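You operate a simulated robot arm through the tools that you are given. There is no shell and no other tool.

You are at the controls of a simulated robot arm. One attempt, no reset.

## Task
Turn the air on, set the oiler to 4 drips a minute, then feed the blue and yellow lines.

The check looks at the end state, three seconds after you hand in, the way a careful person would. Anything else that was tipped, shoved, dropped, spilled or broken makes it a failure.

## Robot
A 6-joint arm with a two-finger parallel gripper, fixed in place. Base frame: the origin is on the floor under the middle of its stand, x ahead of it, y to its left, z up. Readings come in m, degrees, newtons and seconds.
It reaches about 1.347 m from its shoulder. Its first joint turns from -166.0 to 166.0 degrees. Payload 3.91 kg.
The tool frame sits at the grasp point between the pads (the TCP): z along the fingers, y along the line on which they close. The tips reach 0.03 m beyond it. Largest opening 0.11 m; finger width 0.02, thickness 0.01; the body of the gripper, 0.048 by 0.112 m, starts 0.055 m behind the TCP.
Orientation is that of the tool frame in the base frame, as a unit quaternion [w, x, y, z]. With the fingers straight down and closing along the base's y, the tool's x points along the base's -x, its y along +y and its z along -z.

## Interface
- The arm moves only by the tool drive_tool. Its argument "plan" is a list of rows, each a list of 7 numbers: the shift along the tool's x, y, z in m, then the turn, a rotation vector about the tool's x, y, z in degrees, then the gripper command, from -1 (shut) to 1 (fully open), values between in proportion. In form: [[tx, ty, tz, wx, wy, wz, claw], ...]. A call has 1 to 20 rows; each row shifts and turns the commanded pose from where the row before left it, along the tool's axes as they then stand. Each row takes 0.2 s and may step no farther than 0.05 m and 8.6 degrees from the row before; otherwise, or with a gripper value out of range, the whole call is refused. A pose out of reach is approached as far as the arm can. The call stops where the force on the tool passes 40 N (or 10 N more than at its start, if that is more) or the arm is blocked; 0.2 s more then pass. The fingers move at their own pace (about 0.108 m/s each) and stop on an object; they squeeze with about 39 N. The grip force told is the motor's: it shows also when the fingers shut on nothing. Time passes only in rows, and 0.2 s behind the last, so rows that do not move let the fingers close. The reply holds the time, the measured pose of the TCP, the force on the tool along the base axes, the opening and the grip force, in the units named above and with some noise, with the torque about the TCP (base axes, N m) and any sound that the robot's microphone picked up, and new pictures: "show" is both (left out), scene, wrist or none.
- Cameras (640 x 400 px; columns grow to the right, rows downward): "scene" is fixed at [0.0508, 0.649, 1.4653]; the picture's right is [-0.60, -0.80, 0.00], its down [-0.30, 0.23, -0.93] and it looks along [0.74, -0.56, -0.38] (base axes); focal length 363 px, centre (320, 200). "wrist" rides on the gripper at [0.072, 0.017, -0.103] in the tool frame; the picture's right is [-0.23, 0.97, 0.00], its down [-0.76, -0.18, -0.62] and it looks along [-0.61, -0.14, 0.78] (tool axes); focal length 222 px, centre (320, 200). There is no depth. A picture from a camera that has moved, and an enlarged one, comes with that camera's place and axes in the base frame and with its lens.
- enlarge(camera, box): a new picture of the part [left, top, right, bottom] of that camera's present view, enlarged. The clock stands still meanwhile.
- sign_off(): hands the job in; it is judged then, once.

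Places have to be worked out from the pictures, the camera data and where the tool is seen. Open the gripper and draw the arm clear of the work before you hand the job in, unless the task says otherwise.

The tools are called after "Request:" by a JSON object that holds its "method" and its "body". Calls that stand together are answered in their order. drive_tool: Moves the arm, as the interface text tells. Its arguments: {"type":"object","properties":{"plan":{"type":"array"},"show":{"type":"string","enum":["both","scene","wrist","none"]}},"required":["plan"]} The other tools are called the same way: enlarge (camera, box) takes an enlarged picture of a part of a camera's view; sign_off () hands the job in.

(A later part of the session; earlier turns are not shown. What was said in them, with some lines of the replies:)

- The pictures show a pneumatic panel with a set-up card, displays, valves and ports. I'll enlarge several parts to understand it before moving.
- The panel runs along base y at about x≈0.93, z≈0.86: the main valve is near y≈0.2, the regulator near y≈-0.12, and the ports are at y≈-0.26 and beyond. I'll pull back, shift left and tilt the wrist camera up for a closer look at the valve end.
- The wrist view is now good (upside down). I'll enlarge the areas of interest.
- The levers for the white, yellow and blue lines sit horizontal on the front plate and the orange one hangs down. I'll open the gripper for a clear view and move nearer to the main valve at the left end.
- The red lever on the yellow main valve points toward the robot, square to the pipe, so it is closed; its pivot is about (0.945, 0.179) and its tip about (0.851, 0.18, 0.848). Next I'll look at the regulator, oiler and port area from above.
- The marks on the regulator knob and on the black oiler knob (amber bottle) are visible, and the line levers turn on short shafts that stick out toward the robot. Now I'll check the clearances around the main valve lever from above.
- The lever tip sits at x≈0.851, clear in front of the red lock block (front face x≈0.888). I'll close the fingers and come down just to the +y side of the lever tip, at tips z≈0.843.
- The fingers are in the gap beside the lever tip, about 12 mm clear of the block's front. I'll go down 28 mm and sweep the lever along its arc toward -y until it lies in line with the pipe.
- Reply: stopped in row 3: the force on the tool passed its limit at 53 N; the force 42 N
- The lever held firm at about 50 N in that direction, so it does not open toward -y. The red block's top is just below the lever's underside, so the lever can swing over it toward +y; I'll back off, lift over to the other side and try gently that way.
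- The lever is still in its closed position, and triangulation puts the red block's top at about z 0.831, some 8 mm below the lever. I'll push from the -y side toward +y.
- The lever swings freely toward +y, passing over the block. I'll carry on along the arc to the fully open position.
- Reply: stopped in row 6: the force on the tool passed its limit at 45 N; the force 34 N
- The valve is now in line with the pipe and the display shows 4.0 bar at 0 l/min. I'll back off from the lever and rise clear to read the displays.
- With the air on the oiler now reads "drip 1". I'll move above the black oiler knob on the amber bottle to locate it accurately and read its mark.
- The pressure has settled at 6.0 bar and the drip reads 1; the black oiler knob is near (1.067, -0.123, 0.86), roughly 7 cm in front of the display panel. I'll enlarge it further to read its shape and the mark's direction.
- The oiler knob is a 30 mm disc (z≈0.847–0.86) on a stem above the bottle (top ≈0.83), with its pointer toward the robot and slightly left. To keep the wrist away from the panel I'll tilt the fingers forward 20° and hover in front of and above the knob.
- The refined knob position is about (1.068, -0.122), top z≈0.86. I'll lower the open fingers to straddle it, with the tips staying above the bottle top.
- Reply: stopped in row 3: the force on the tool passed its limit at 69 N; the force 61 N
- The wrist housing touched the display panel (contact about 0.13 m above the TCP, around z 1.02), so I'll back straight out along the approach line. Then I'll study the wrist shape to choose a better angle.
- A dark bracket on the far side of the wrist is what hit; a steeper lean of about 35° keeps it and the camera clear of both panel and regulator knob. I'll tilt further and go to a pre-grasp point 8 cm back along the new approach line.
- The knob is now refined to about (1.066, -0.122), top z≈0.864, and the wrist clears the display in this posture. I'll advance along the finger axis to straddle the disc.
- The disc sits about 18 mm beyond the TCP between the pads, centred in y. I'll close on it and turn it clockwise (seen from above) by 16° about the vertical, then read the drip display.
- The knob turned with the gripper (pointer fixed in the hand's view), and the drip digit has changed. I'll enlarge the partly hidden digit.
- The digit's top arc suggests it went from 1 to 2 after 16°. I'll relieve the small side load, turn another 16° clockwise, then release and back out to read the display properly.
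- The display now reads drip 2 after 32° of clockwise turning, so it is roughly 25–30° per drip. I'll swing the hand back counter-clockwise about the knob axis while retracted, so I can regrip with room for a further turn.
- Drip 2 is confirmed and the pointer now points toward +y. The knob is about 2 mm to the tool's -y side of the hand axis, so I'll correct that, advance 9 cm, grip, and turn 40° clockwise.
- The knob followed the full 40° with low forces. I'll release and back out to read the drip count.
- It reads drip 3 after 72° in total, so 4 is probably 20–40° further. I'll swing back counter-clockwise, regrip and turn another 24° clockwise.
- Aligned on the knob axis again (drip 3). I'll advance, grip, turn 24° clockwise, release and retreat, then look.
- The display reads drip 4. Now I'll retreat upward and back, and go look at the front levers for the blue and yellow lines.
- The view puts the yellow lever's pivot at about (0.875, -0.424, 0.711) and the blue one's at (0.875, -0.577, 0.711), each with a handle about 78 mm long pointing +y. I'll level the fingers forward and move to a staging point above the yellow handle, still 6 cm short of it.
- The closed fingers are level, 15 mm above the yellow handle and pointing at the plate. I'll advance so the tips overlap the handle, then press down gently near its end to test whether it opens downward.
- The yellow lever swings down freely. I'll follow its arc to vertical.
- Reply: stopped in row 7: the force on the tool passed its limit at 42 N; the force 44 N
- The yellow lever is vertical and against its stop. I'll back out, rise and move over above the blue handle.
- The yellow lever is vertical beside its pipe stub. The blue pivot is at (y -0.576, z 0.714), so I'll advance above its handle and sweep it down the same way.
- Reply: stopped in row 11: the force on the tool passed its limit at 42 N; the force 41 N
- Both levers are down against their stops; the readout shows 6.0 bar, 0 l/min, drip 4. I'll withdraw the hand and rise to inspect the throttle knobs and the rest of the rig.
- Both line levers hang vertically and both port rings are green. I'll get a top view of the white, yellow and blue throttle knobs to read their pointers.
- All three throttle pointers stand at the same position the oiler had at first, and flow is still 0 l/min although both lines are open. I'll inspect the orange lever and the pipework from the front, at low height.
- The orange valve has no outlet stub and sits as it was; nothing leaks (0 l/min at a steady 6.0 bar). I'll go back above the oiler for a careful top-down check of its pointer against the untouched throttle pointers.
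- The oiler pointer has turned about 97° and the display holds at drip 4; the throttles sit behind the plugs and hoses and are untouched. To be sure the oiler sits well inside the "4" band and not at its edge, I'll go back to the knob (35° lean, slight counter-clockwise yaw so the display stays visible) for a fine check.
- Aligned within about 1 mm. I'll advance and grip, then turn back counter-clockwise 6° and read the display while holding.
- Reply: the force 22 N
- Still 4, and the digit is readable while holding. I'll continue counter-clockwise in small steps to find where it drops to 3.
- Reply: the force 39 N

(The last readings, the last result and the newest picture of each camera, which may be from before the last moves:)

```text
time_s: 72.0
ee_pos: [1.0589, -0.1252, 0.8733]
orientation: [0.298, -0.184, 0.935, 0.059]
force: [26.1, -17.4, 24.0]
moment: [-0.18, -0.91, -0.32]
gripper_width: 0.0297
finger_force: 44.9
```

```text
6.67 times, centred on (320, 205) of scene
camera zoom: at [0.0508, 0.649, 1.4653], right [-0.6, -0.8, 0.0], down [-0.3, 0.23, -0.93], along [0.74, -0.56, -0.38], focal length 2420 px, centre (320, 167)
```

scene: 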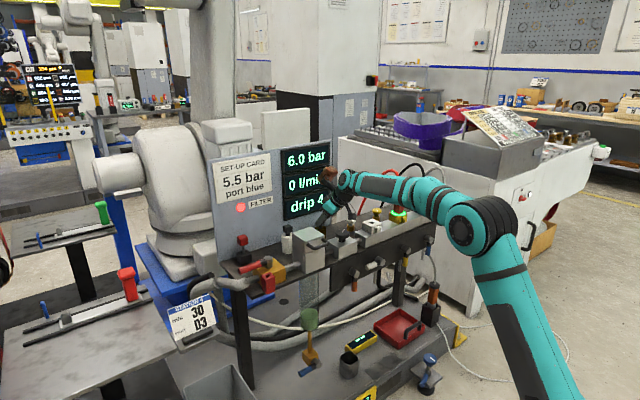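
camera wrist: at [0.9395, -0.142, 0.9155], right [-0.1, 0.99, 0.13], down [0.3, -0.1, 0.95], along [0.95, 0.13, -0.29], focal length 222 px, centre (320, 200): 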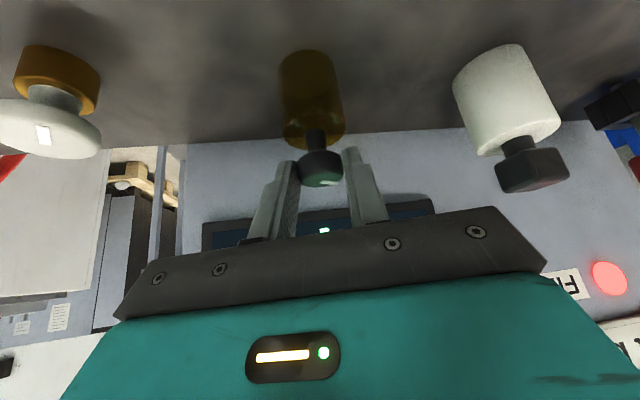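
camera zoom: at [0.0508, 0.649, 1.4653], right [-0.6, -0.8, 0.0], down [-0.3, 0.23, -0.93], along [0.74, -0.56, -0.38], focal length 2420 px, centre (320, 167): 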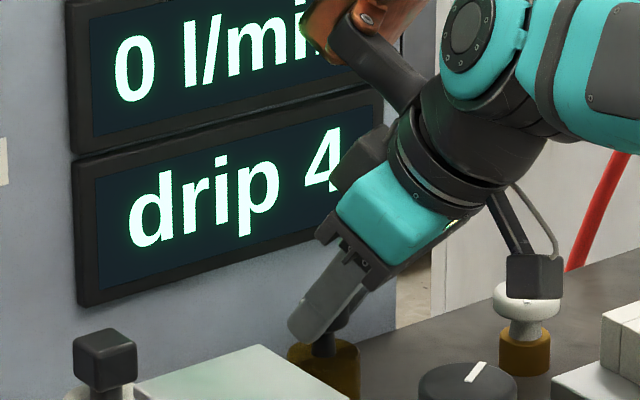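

Still 4 at about 84°, with some side load building. I'll ease the load in the direction of the force, and turn another 6° counter-clockwise.

Request:
{"method": "drive_tool", "body": {"plan": [[-0.0034, -0.003, -0.0013, 0, 0, 0, -1], [0, -0.0012, 0, -3.44, 0, -4.92, -1], [0, 0, 0, 0, 0, 0, -1], [0, 0, 0, 0, 0, 0, -1]], "show": "both"}}

Request:
{"method": "enlarge", "body": {"camera": "scene", "box": [285, 175, 355, 235]}}

Request:
{"method": "enlarge", "body": {"camera": "wrist", "box": [240, 90, 400, 215]}}

```text
time_s: 72.7
ee_pos: [1.0595, -0.1257, 0.8735]
orientation: [0.291, -0.223, 0.928, 0.071]
force: [-57.7, 5.6, -10.2]
moment: [-2.9, -9.85, -1.73]
gripper_width: 0.0297
finger_force: 45.8
stopped in row 2: the force on the tool passed its limit at 64 N (the readings are from after the stop); the commanded pose is now the measured one
camera wrist: at [0.946, -0.1657, 0.9163], right [-0.28, 0.95, 0.13], down [0.32, -0.04, 0.95], along [0.91, 0.3, -0.3], focal length 222 px, centre (320, 200)
```

scene: 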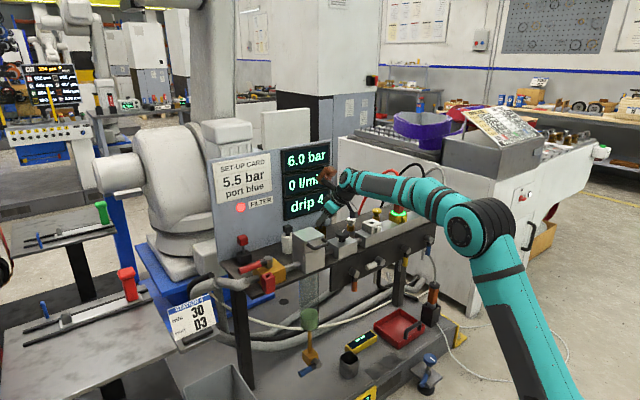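
wrist: 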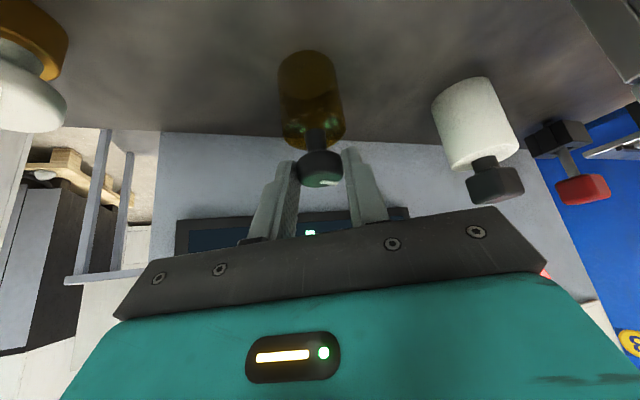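

```text
6.67 times, centred on (320, 205) of scene
camera zoom: at [0.0508, 0.649, 1.4653], right [-0.6, -0.8, 0.0], down [-0.3, 0.23, -0.93], along [0.74, -0.56, -0.38], focal length 2420 px, centre (320, 167)
```

zoom: 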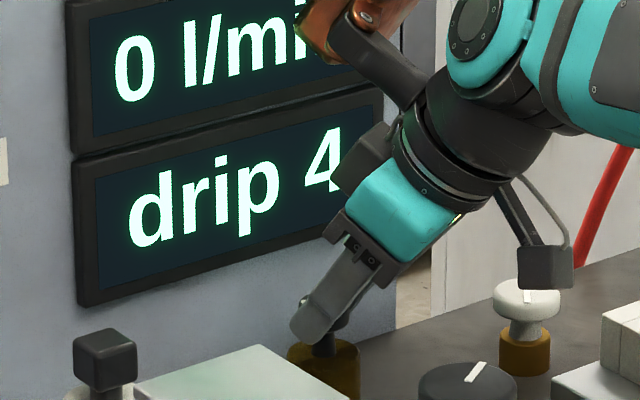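

```text
3.20 times, centred on (320, 152) of wrist
camera zoom: at [0.946, -0.1657, 0.9163], right [-0.28, 0.95, 0.13], down [0.32, -0.04, 0.95], along [0.91, 0.3, -0.3], focal length 711 px, centre (320, 352)
```

zoom: 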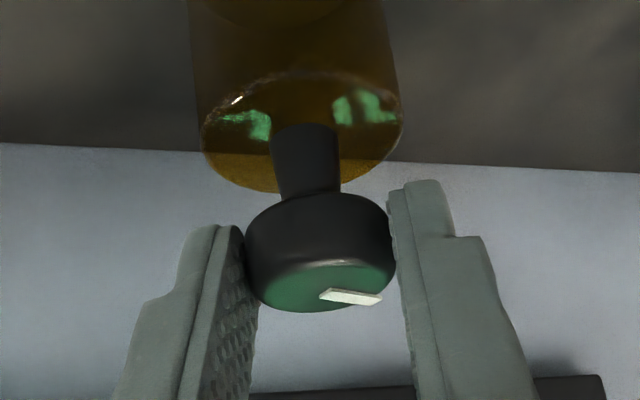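

The wrist bracket is brushing the panel again at this yaw, so I'll stop here; the display still shows 4 at about 79°, and 72° gave 3, so the middle of the "4" band is near 92°. I'll turn back clockwise 14°, which also moves the bracket away from the panel.

Request:
{"method": "drive_tool", "body": {"plan": [[0, 0.0009, 0, 4.02, 0, 5.73, -1], [0, 0.0009, 0, 4.02, 0, 5.73, -1], [0, 0, 0, 0, 0, 0, -1]], "show": "both"}}

Request:
{"method": "enlarge", "body": {"camera": "scene", "box": [285, 175, 355, 235]}}

```text
time_s: 73.5
ee_pos: [1.0612, -0.1226, 0.8742]
orientation: [0.298, -0.107, 0.948, 0.035]
force: [-3.2, 23.7, 12.1]
moment: [0.26, 1.1, 0.2]
gripper_width: 0.0295
finger_force: 45.1
camera wrist: at [0.9413, -0.1337, 0.9161], right [-0.04, 0.99, 0.13], down [0.3, -0.11, 0.95], along [0.95, 0.08, -0.29], focal length 222 px, centre (320, 200)
```

scene: 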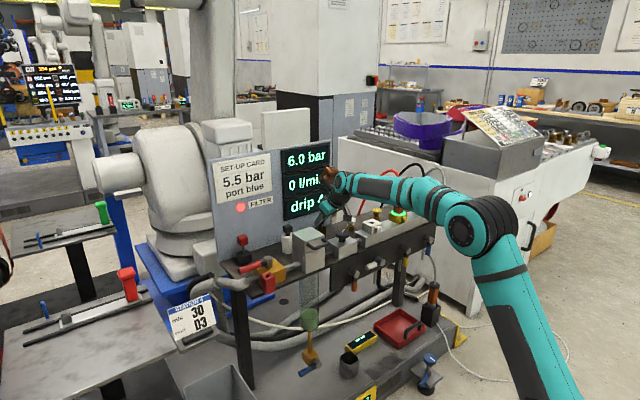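
wrist: 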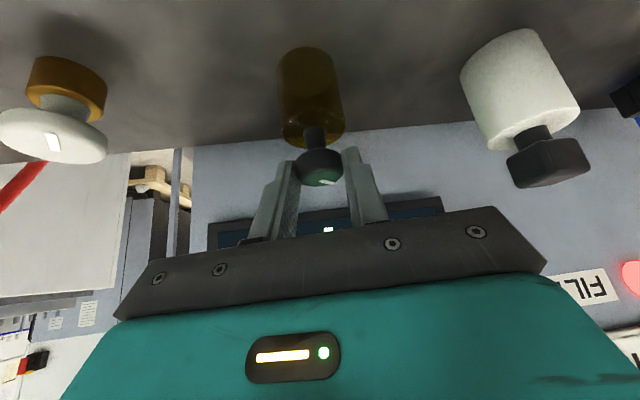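

```text
6.67 times, centred on (320, 205) of scene
camera zoom: at [0.0508, 0.649, 1.4653], right [-0.6, -0.8, 0.0], down [-0.3, 0.23, -0.93], along [0.74, -0.56, -0.38], focal length 2420 px, centre (320, 167)
```

zoom: 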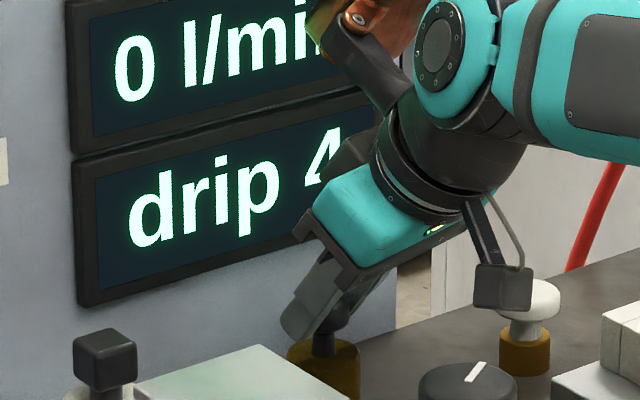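

The knob is at about 93° with the display on 4. I'll release, back straight out, and read everything again.

Request:
{"method": "drive_tool", "body": {"plan": [[0, 0.002, 0, 0, 0, 0, -0.6], [0, 0, 0, 0, 0, 0, 0], [0, 0, 0, 0, 0, 0, 0], [0, 0, -0.03, 0, 0, 0, 0], [0, 0, -0.045, 0, 0, 0, 0], [-0.01, 0, -0.045, 0, 0, 0, 0], [-0.01, 0, -0.045, 0, 0, 0, 0], [0, 0, 0, 2.87, 0, 4.1, 0], [0, 0, 0, 4.3, 0, 6.1, 0], [0.03, 0, -0.035, 0, 0, 0, 0], [0.03, 0, -0.035, 0, 0, 0, 0], [0.03, 0, -0.035, 0, 0, 0, 0], [0, 0, 0, 0, 0, 0, 0]]}}

Request:
{"method": "enlarge", "body": {"camera": "scene", "box": [200, 130, 350, 265]}}

Request:
{"method": "enlarge", "body": {"camera": "scene", "box": [320, 160, 480, 300]}}

```text
time_s: 76.2
ee_pos: [0.85, -0.1405, 1.0542]
orientation: [0.3, -0.005, 0.954, 0.002]
force: [0.5, -0.3, -0.5]
moment: [0.03, -0.05, 0.03]
gripper_width: 0.0549
finger_force: 0.1
camera wrist: at [0.7324, -0.1264, 1.0967], right [0.18, 0.98, 0.13], down [0.27, -0.18, 0.95], along [0.95, -0.13, -0.3], focal length 222 px, centre (320, 200)
```

scene: 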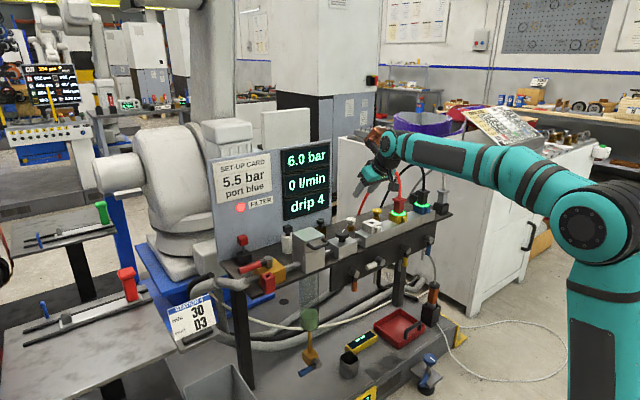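
wrist: 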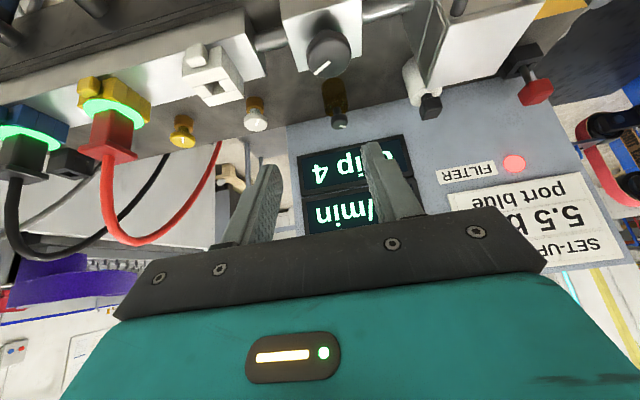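

```text
2.96 times, centred on (275, 198) of scene
camera zoom: at [0.0508, 0.649, 1.4653], right [-0.6, -0.8, 0.0], down [-0.3, 0.23, -0.93], along [0.74, -0.56, -0.38], focal length 1075 px, centre (453, 207)
```

zoom: 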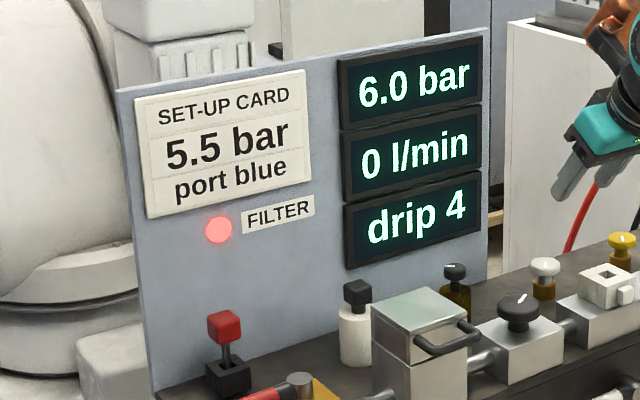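

```text
2.86 times, centred on (400, 230) of scene
camera zoom: at [0.0508, 0.649, 1.4653], right [-0.6, -0.8, 0.0], down [-0.3, 0.23, -0.93], along [0.74, -0.56, -0.38], focal length 1037 px, centre (91, 114)
```

zoom: 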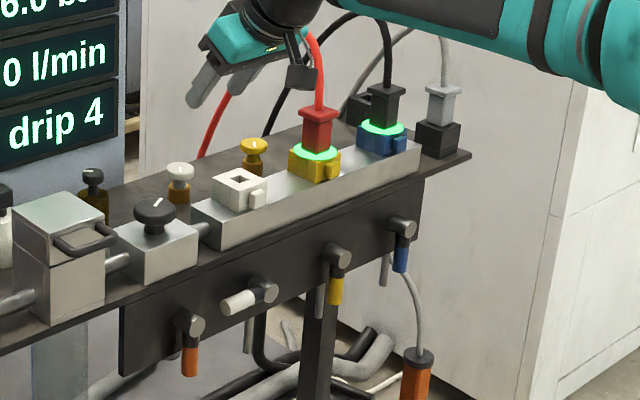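

The readout is steady at 6.0 bar, 0 l/min and drip 4; the blue and yellow levers are down, white is closed, and both plugs are seated. I'll open the gripper and draw the arm back clear of the rig for a last check.

Request:
{"method": "drive_tool", "body": {"plan": [[0.0186, 0, -0.0434, 0, 0, 0, 1], [0.0186, 0, -0.0434, 0, 0, 0, 1], [0.0186, 0, -0.0434, 0, 0, 0, 1], [0.0186, 0, -0.0434, 0, 0, 0, 1], [0.0186, 0, -0.0434, 0, 0, 0, 1], [0.0186, 0, -0.0434, 0, 0, 0, 1], [0, 0, 0, 0, 8.5, 0, 1], [0, 0, 0, 0, 8.5, 0, 1], [0, 0, 0, 0, 8.5, 0, 1], [0, 0, 0, 0, 8.5, 0, 1], [0, 0, 0, 0, 0, 0, 1]]}}

Request:
{"method": "enlarge", "body": {"camera": "scene", "box": [200, 130, 350, 225]}}

Request:
{"method": "enlarge", "body": {"camera": "scene", "box": [220, 190, 480, 390]}}

Request:
{"method": "enlarge", "body": {"camera": "wrist", "box": [180, 100, 440, 250]}}

```text
time_s: 78.7
ee_pos: [0.6099, -0.1452, 1.2053]
orientation: [0.007, -0.004, 1.0, 0.001]
force: [-0.2, 0.6, 0.2]
moment: [-0.01, 0.01, 0.02]
gripper_width: 0.11
finger_force: 0.0
camera wrist: at [0.5362, -0.1295, 1.306], right [0.22, 0.98, 0.0], down [0.76, -0.17, 0.63], along [0.62, -0.14, -0.77], focal length 222 px, centre (320, 200)
```

scene: 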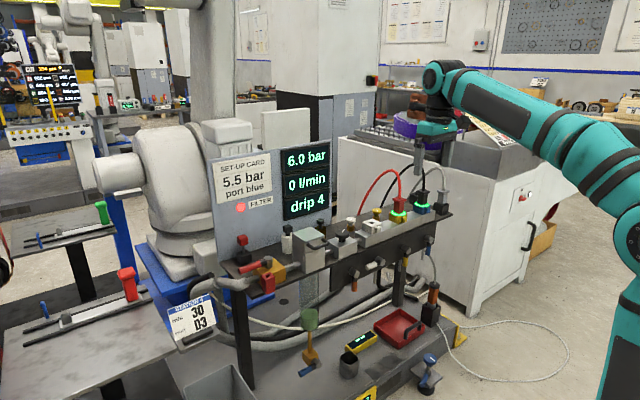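
wrist: 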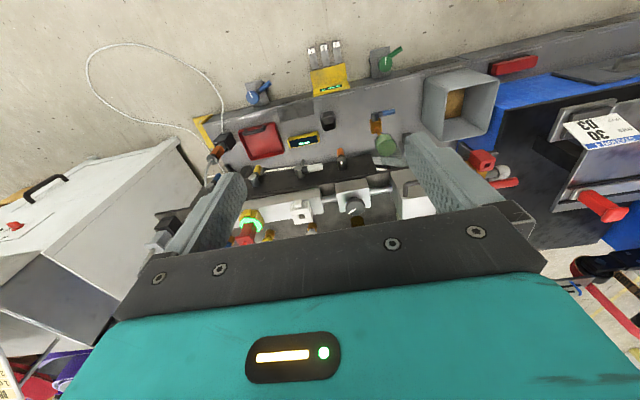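

```text
4.21 times, centred on (275, 178) of scene
camera zoom: at [0.0508, 0.649, 1.4653], right [-0.6, -0.8, 0.0], down [-0.3, 0.23, -0.93], along [0.74, -0.56, -0.38], focal length 1528 px, centre (510, 295)
```

zoom: 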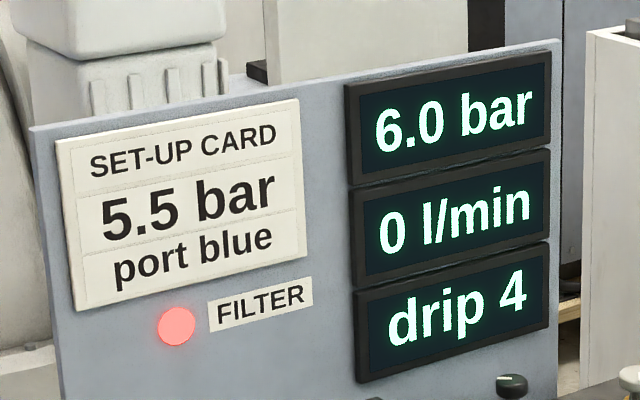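

```text
2.00 times, centred on (350, 290) of scene
camera zoom: at [0.0508, 0.649, 1.4653], right [-0.6, -0.8, 0.0], down [-0.3, 0.23, -0.93], along [0.74, -0.56, -0.38], focal length 726 px, centre (260, 20)
```

zoom: 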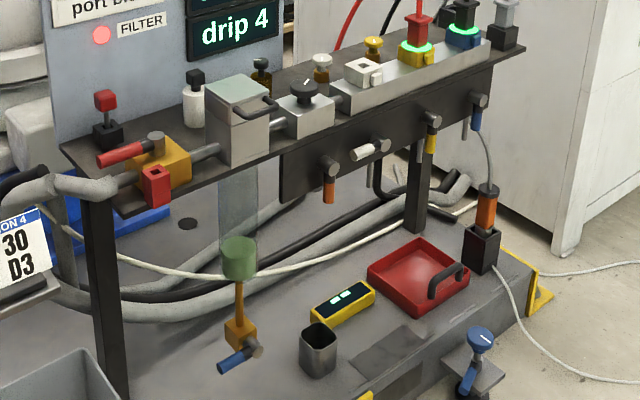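

```text
2.46 times, centred on (310, 175) of wrist
camera zoom: at [0.5362, -0.1295, 1.306], right [0.22, 0.98, 0.0], down [0.76, -0.17, 0.63], along [0.62, -0.14, -0.77], focal length 547 px, centre (345, 262)
```

zoom: 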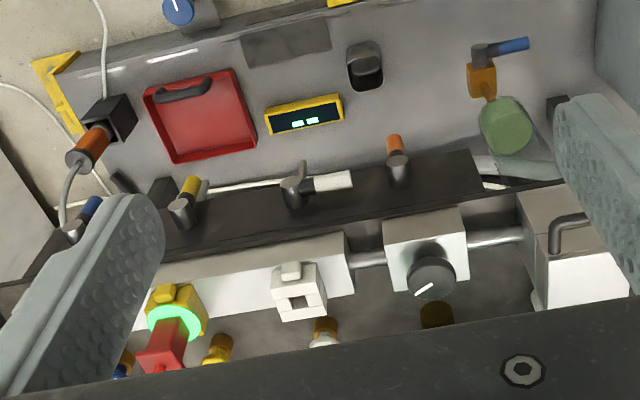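

The end state looks right. The main valve is in line with the pipe and the gauge shows 6.0 bar, the oiler reads drip 4, and the blue and yellow levers are fully down. White is still shut, nothing else has moved, and the arm is clear with the gripper open, so I'm handing in.

Request:
{"method": "sign_off", "body": {}}

```text
The job is handed in.
```

I turned the air on, set the oiler to 4 drips a minute, opened the blue and yellow line valves, and handed the job in. I don't have a result from the check yet.

- **Air:** the main valve lever is in line with the pipe, and the display holds at 6.0 bar.
- **Oiler:** the display reads "drip 4". I set the knob close to the middle of the range that shows 4, so it isn't near an edge.
- **Lines:** the blue and yellow levers are fully down against their stops. White is still closed, and both hose plugs are still seated.

- **Flow reads 0 l/min:** this didn't change when I opened the two lines. I took it as no leak and nothing drawing air, but I couldn't confirm air is moving in the lines. I left the line throttles and the orange lever as they were.
- **Pressure is not at the card's value:** the set-up card says 5.5 bar for port blue, and the rig is at 6.0 bar. You didn't ask for a pressure change, so I didn't touch the regulator.
- **Filter lamp is red:** it was red before I started, and I left it alone.
- **Panel contact:** the wrist touched the display panel twice while I was working on the oiler knob (about 65 to 70 N). The panel looks unmoved and the displays still work.
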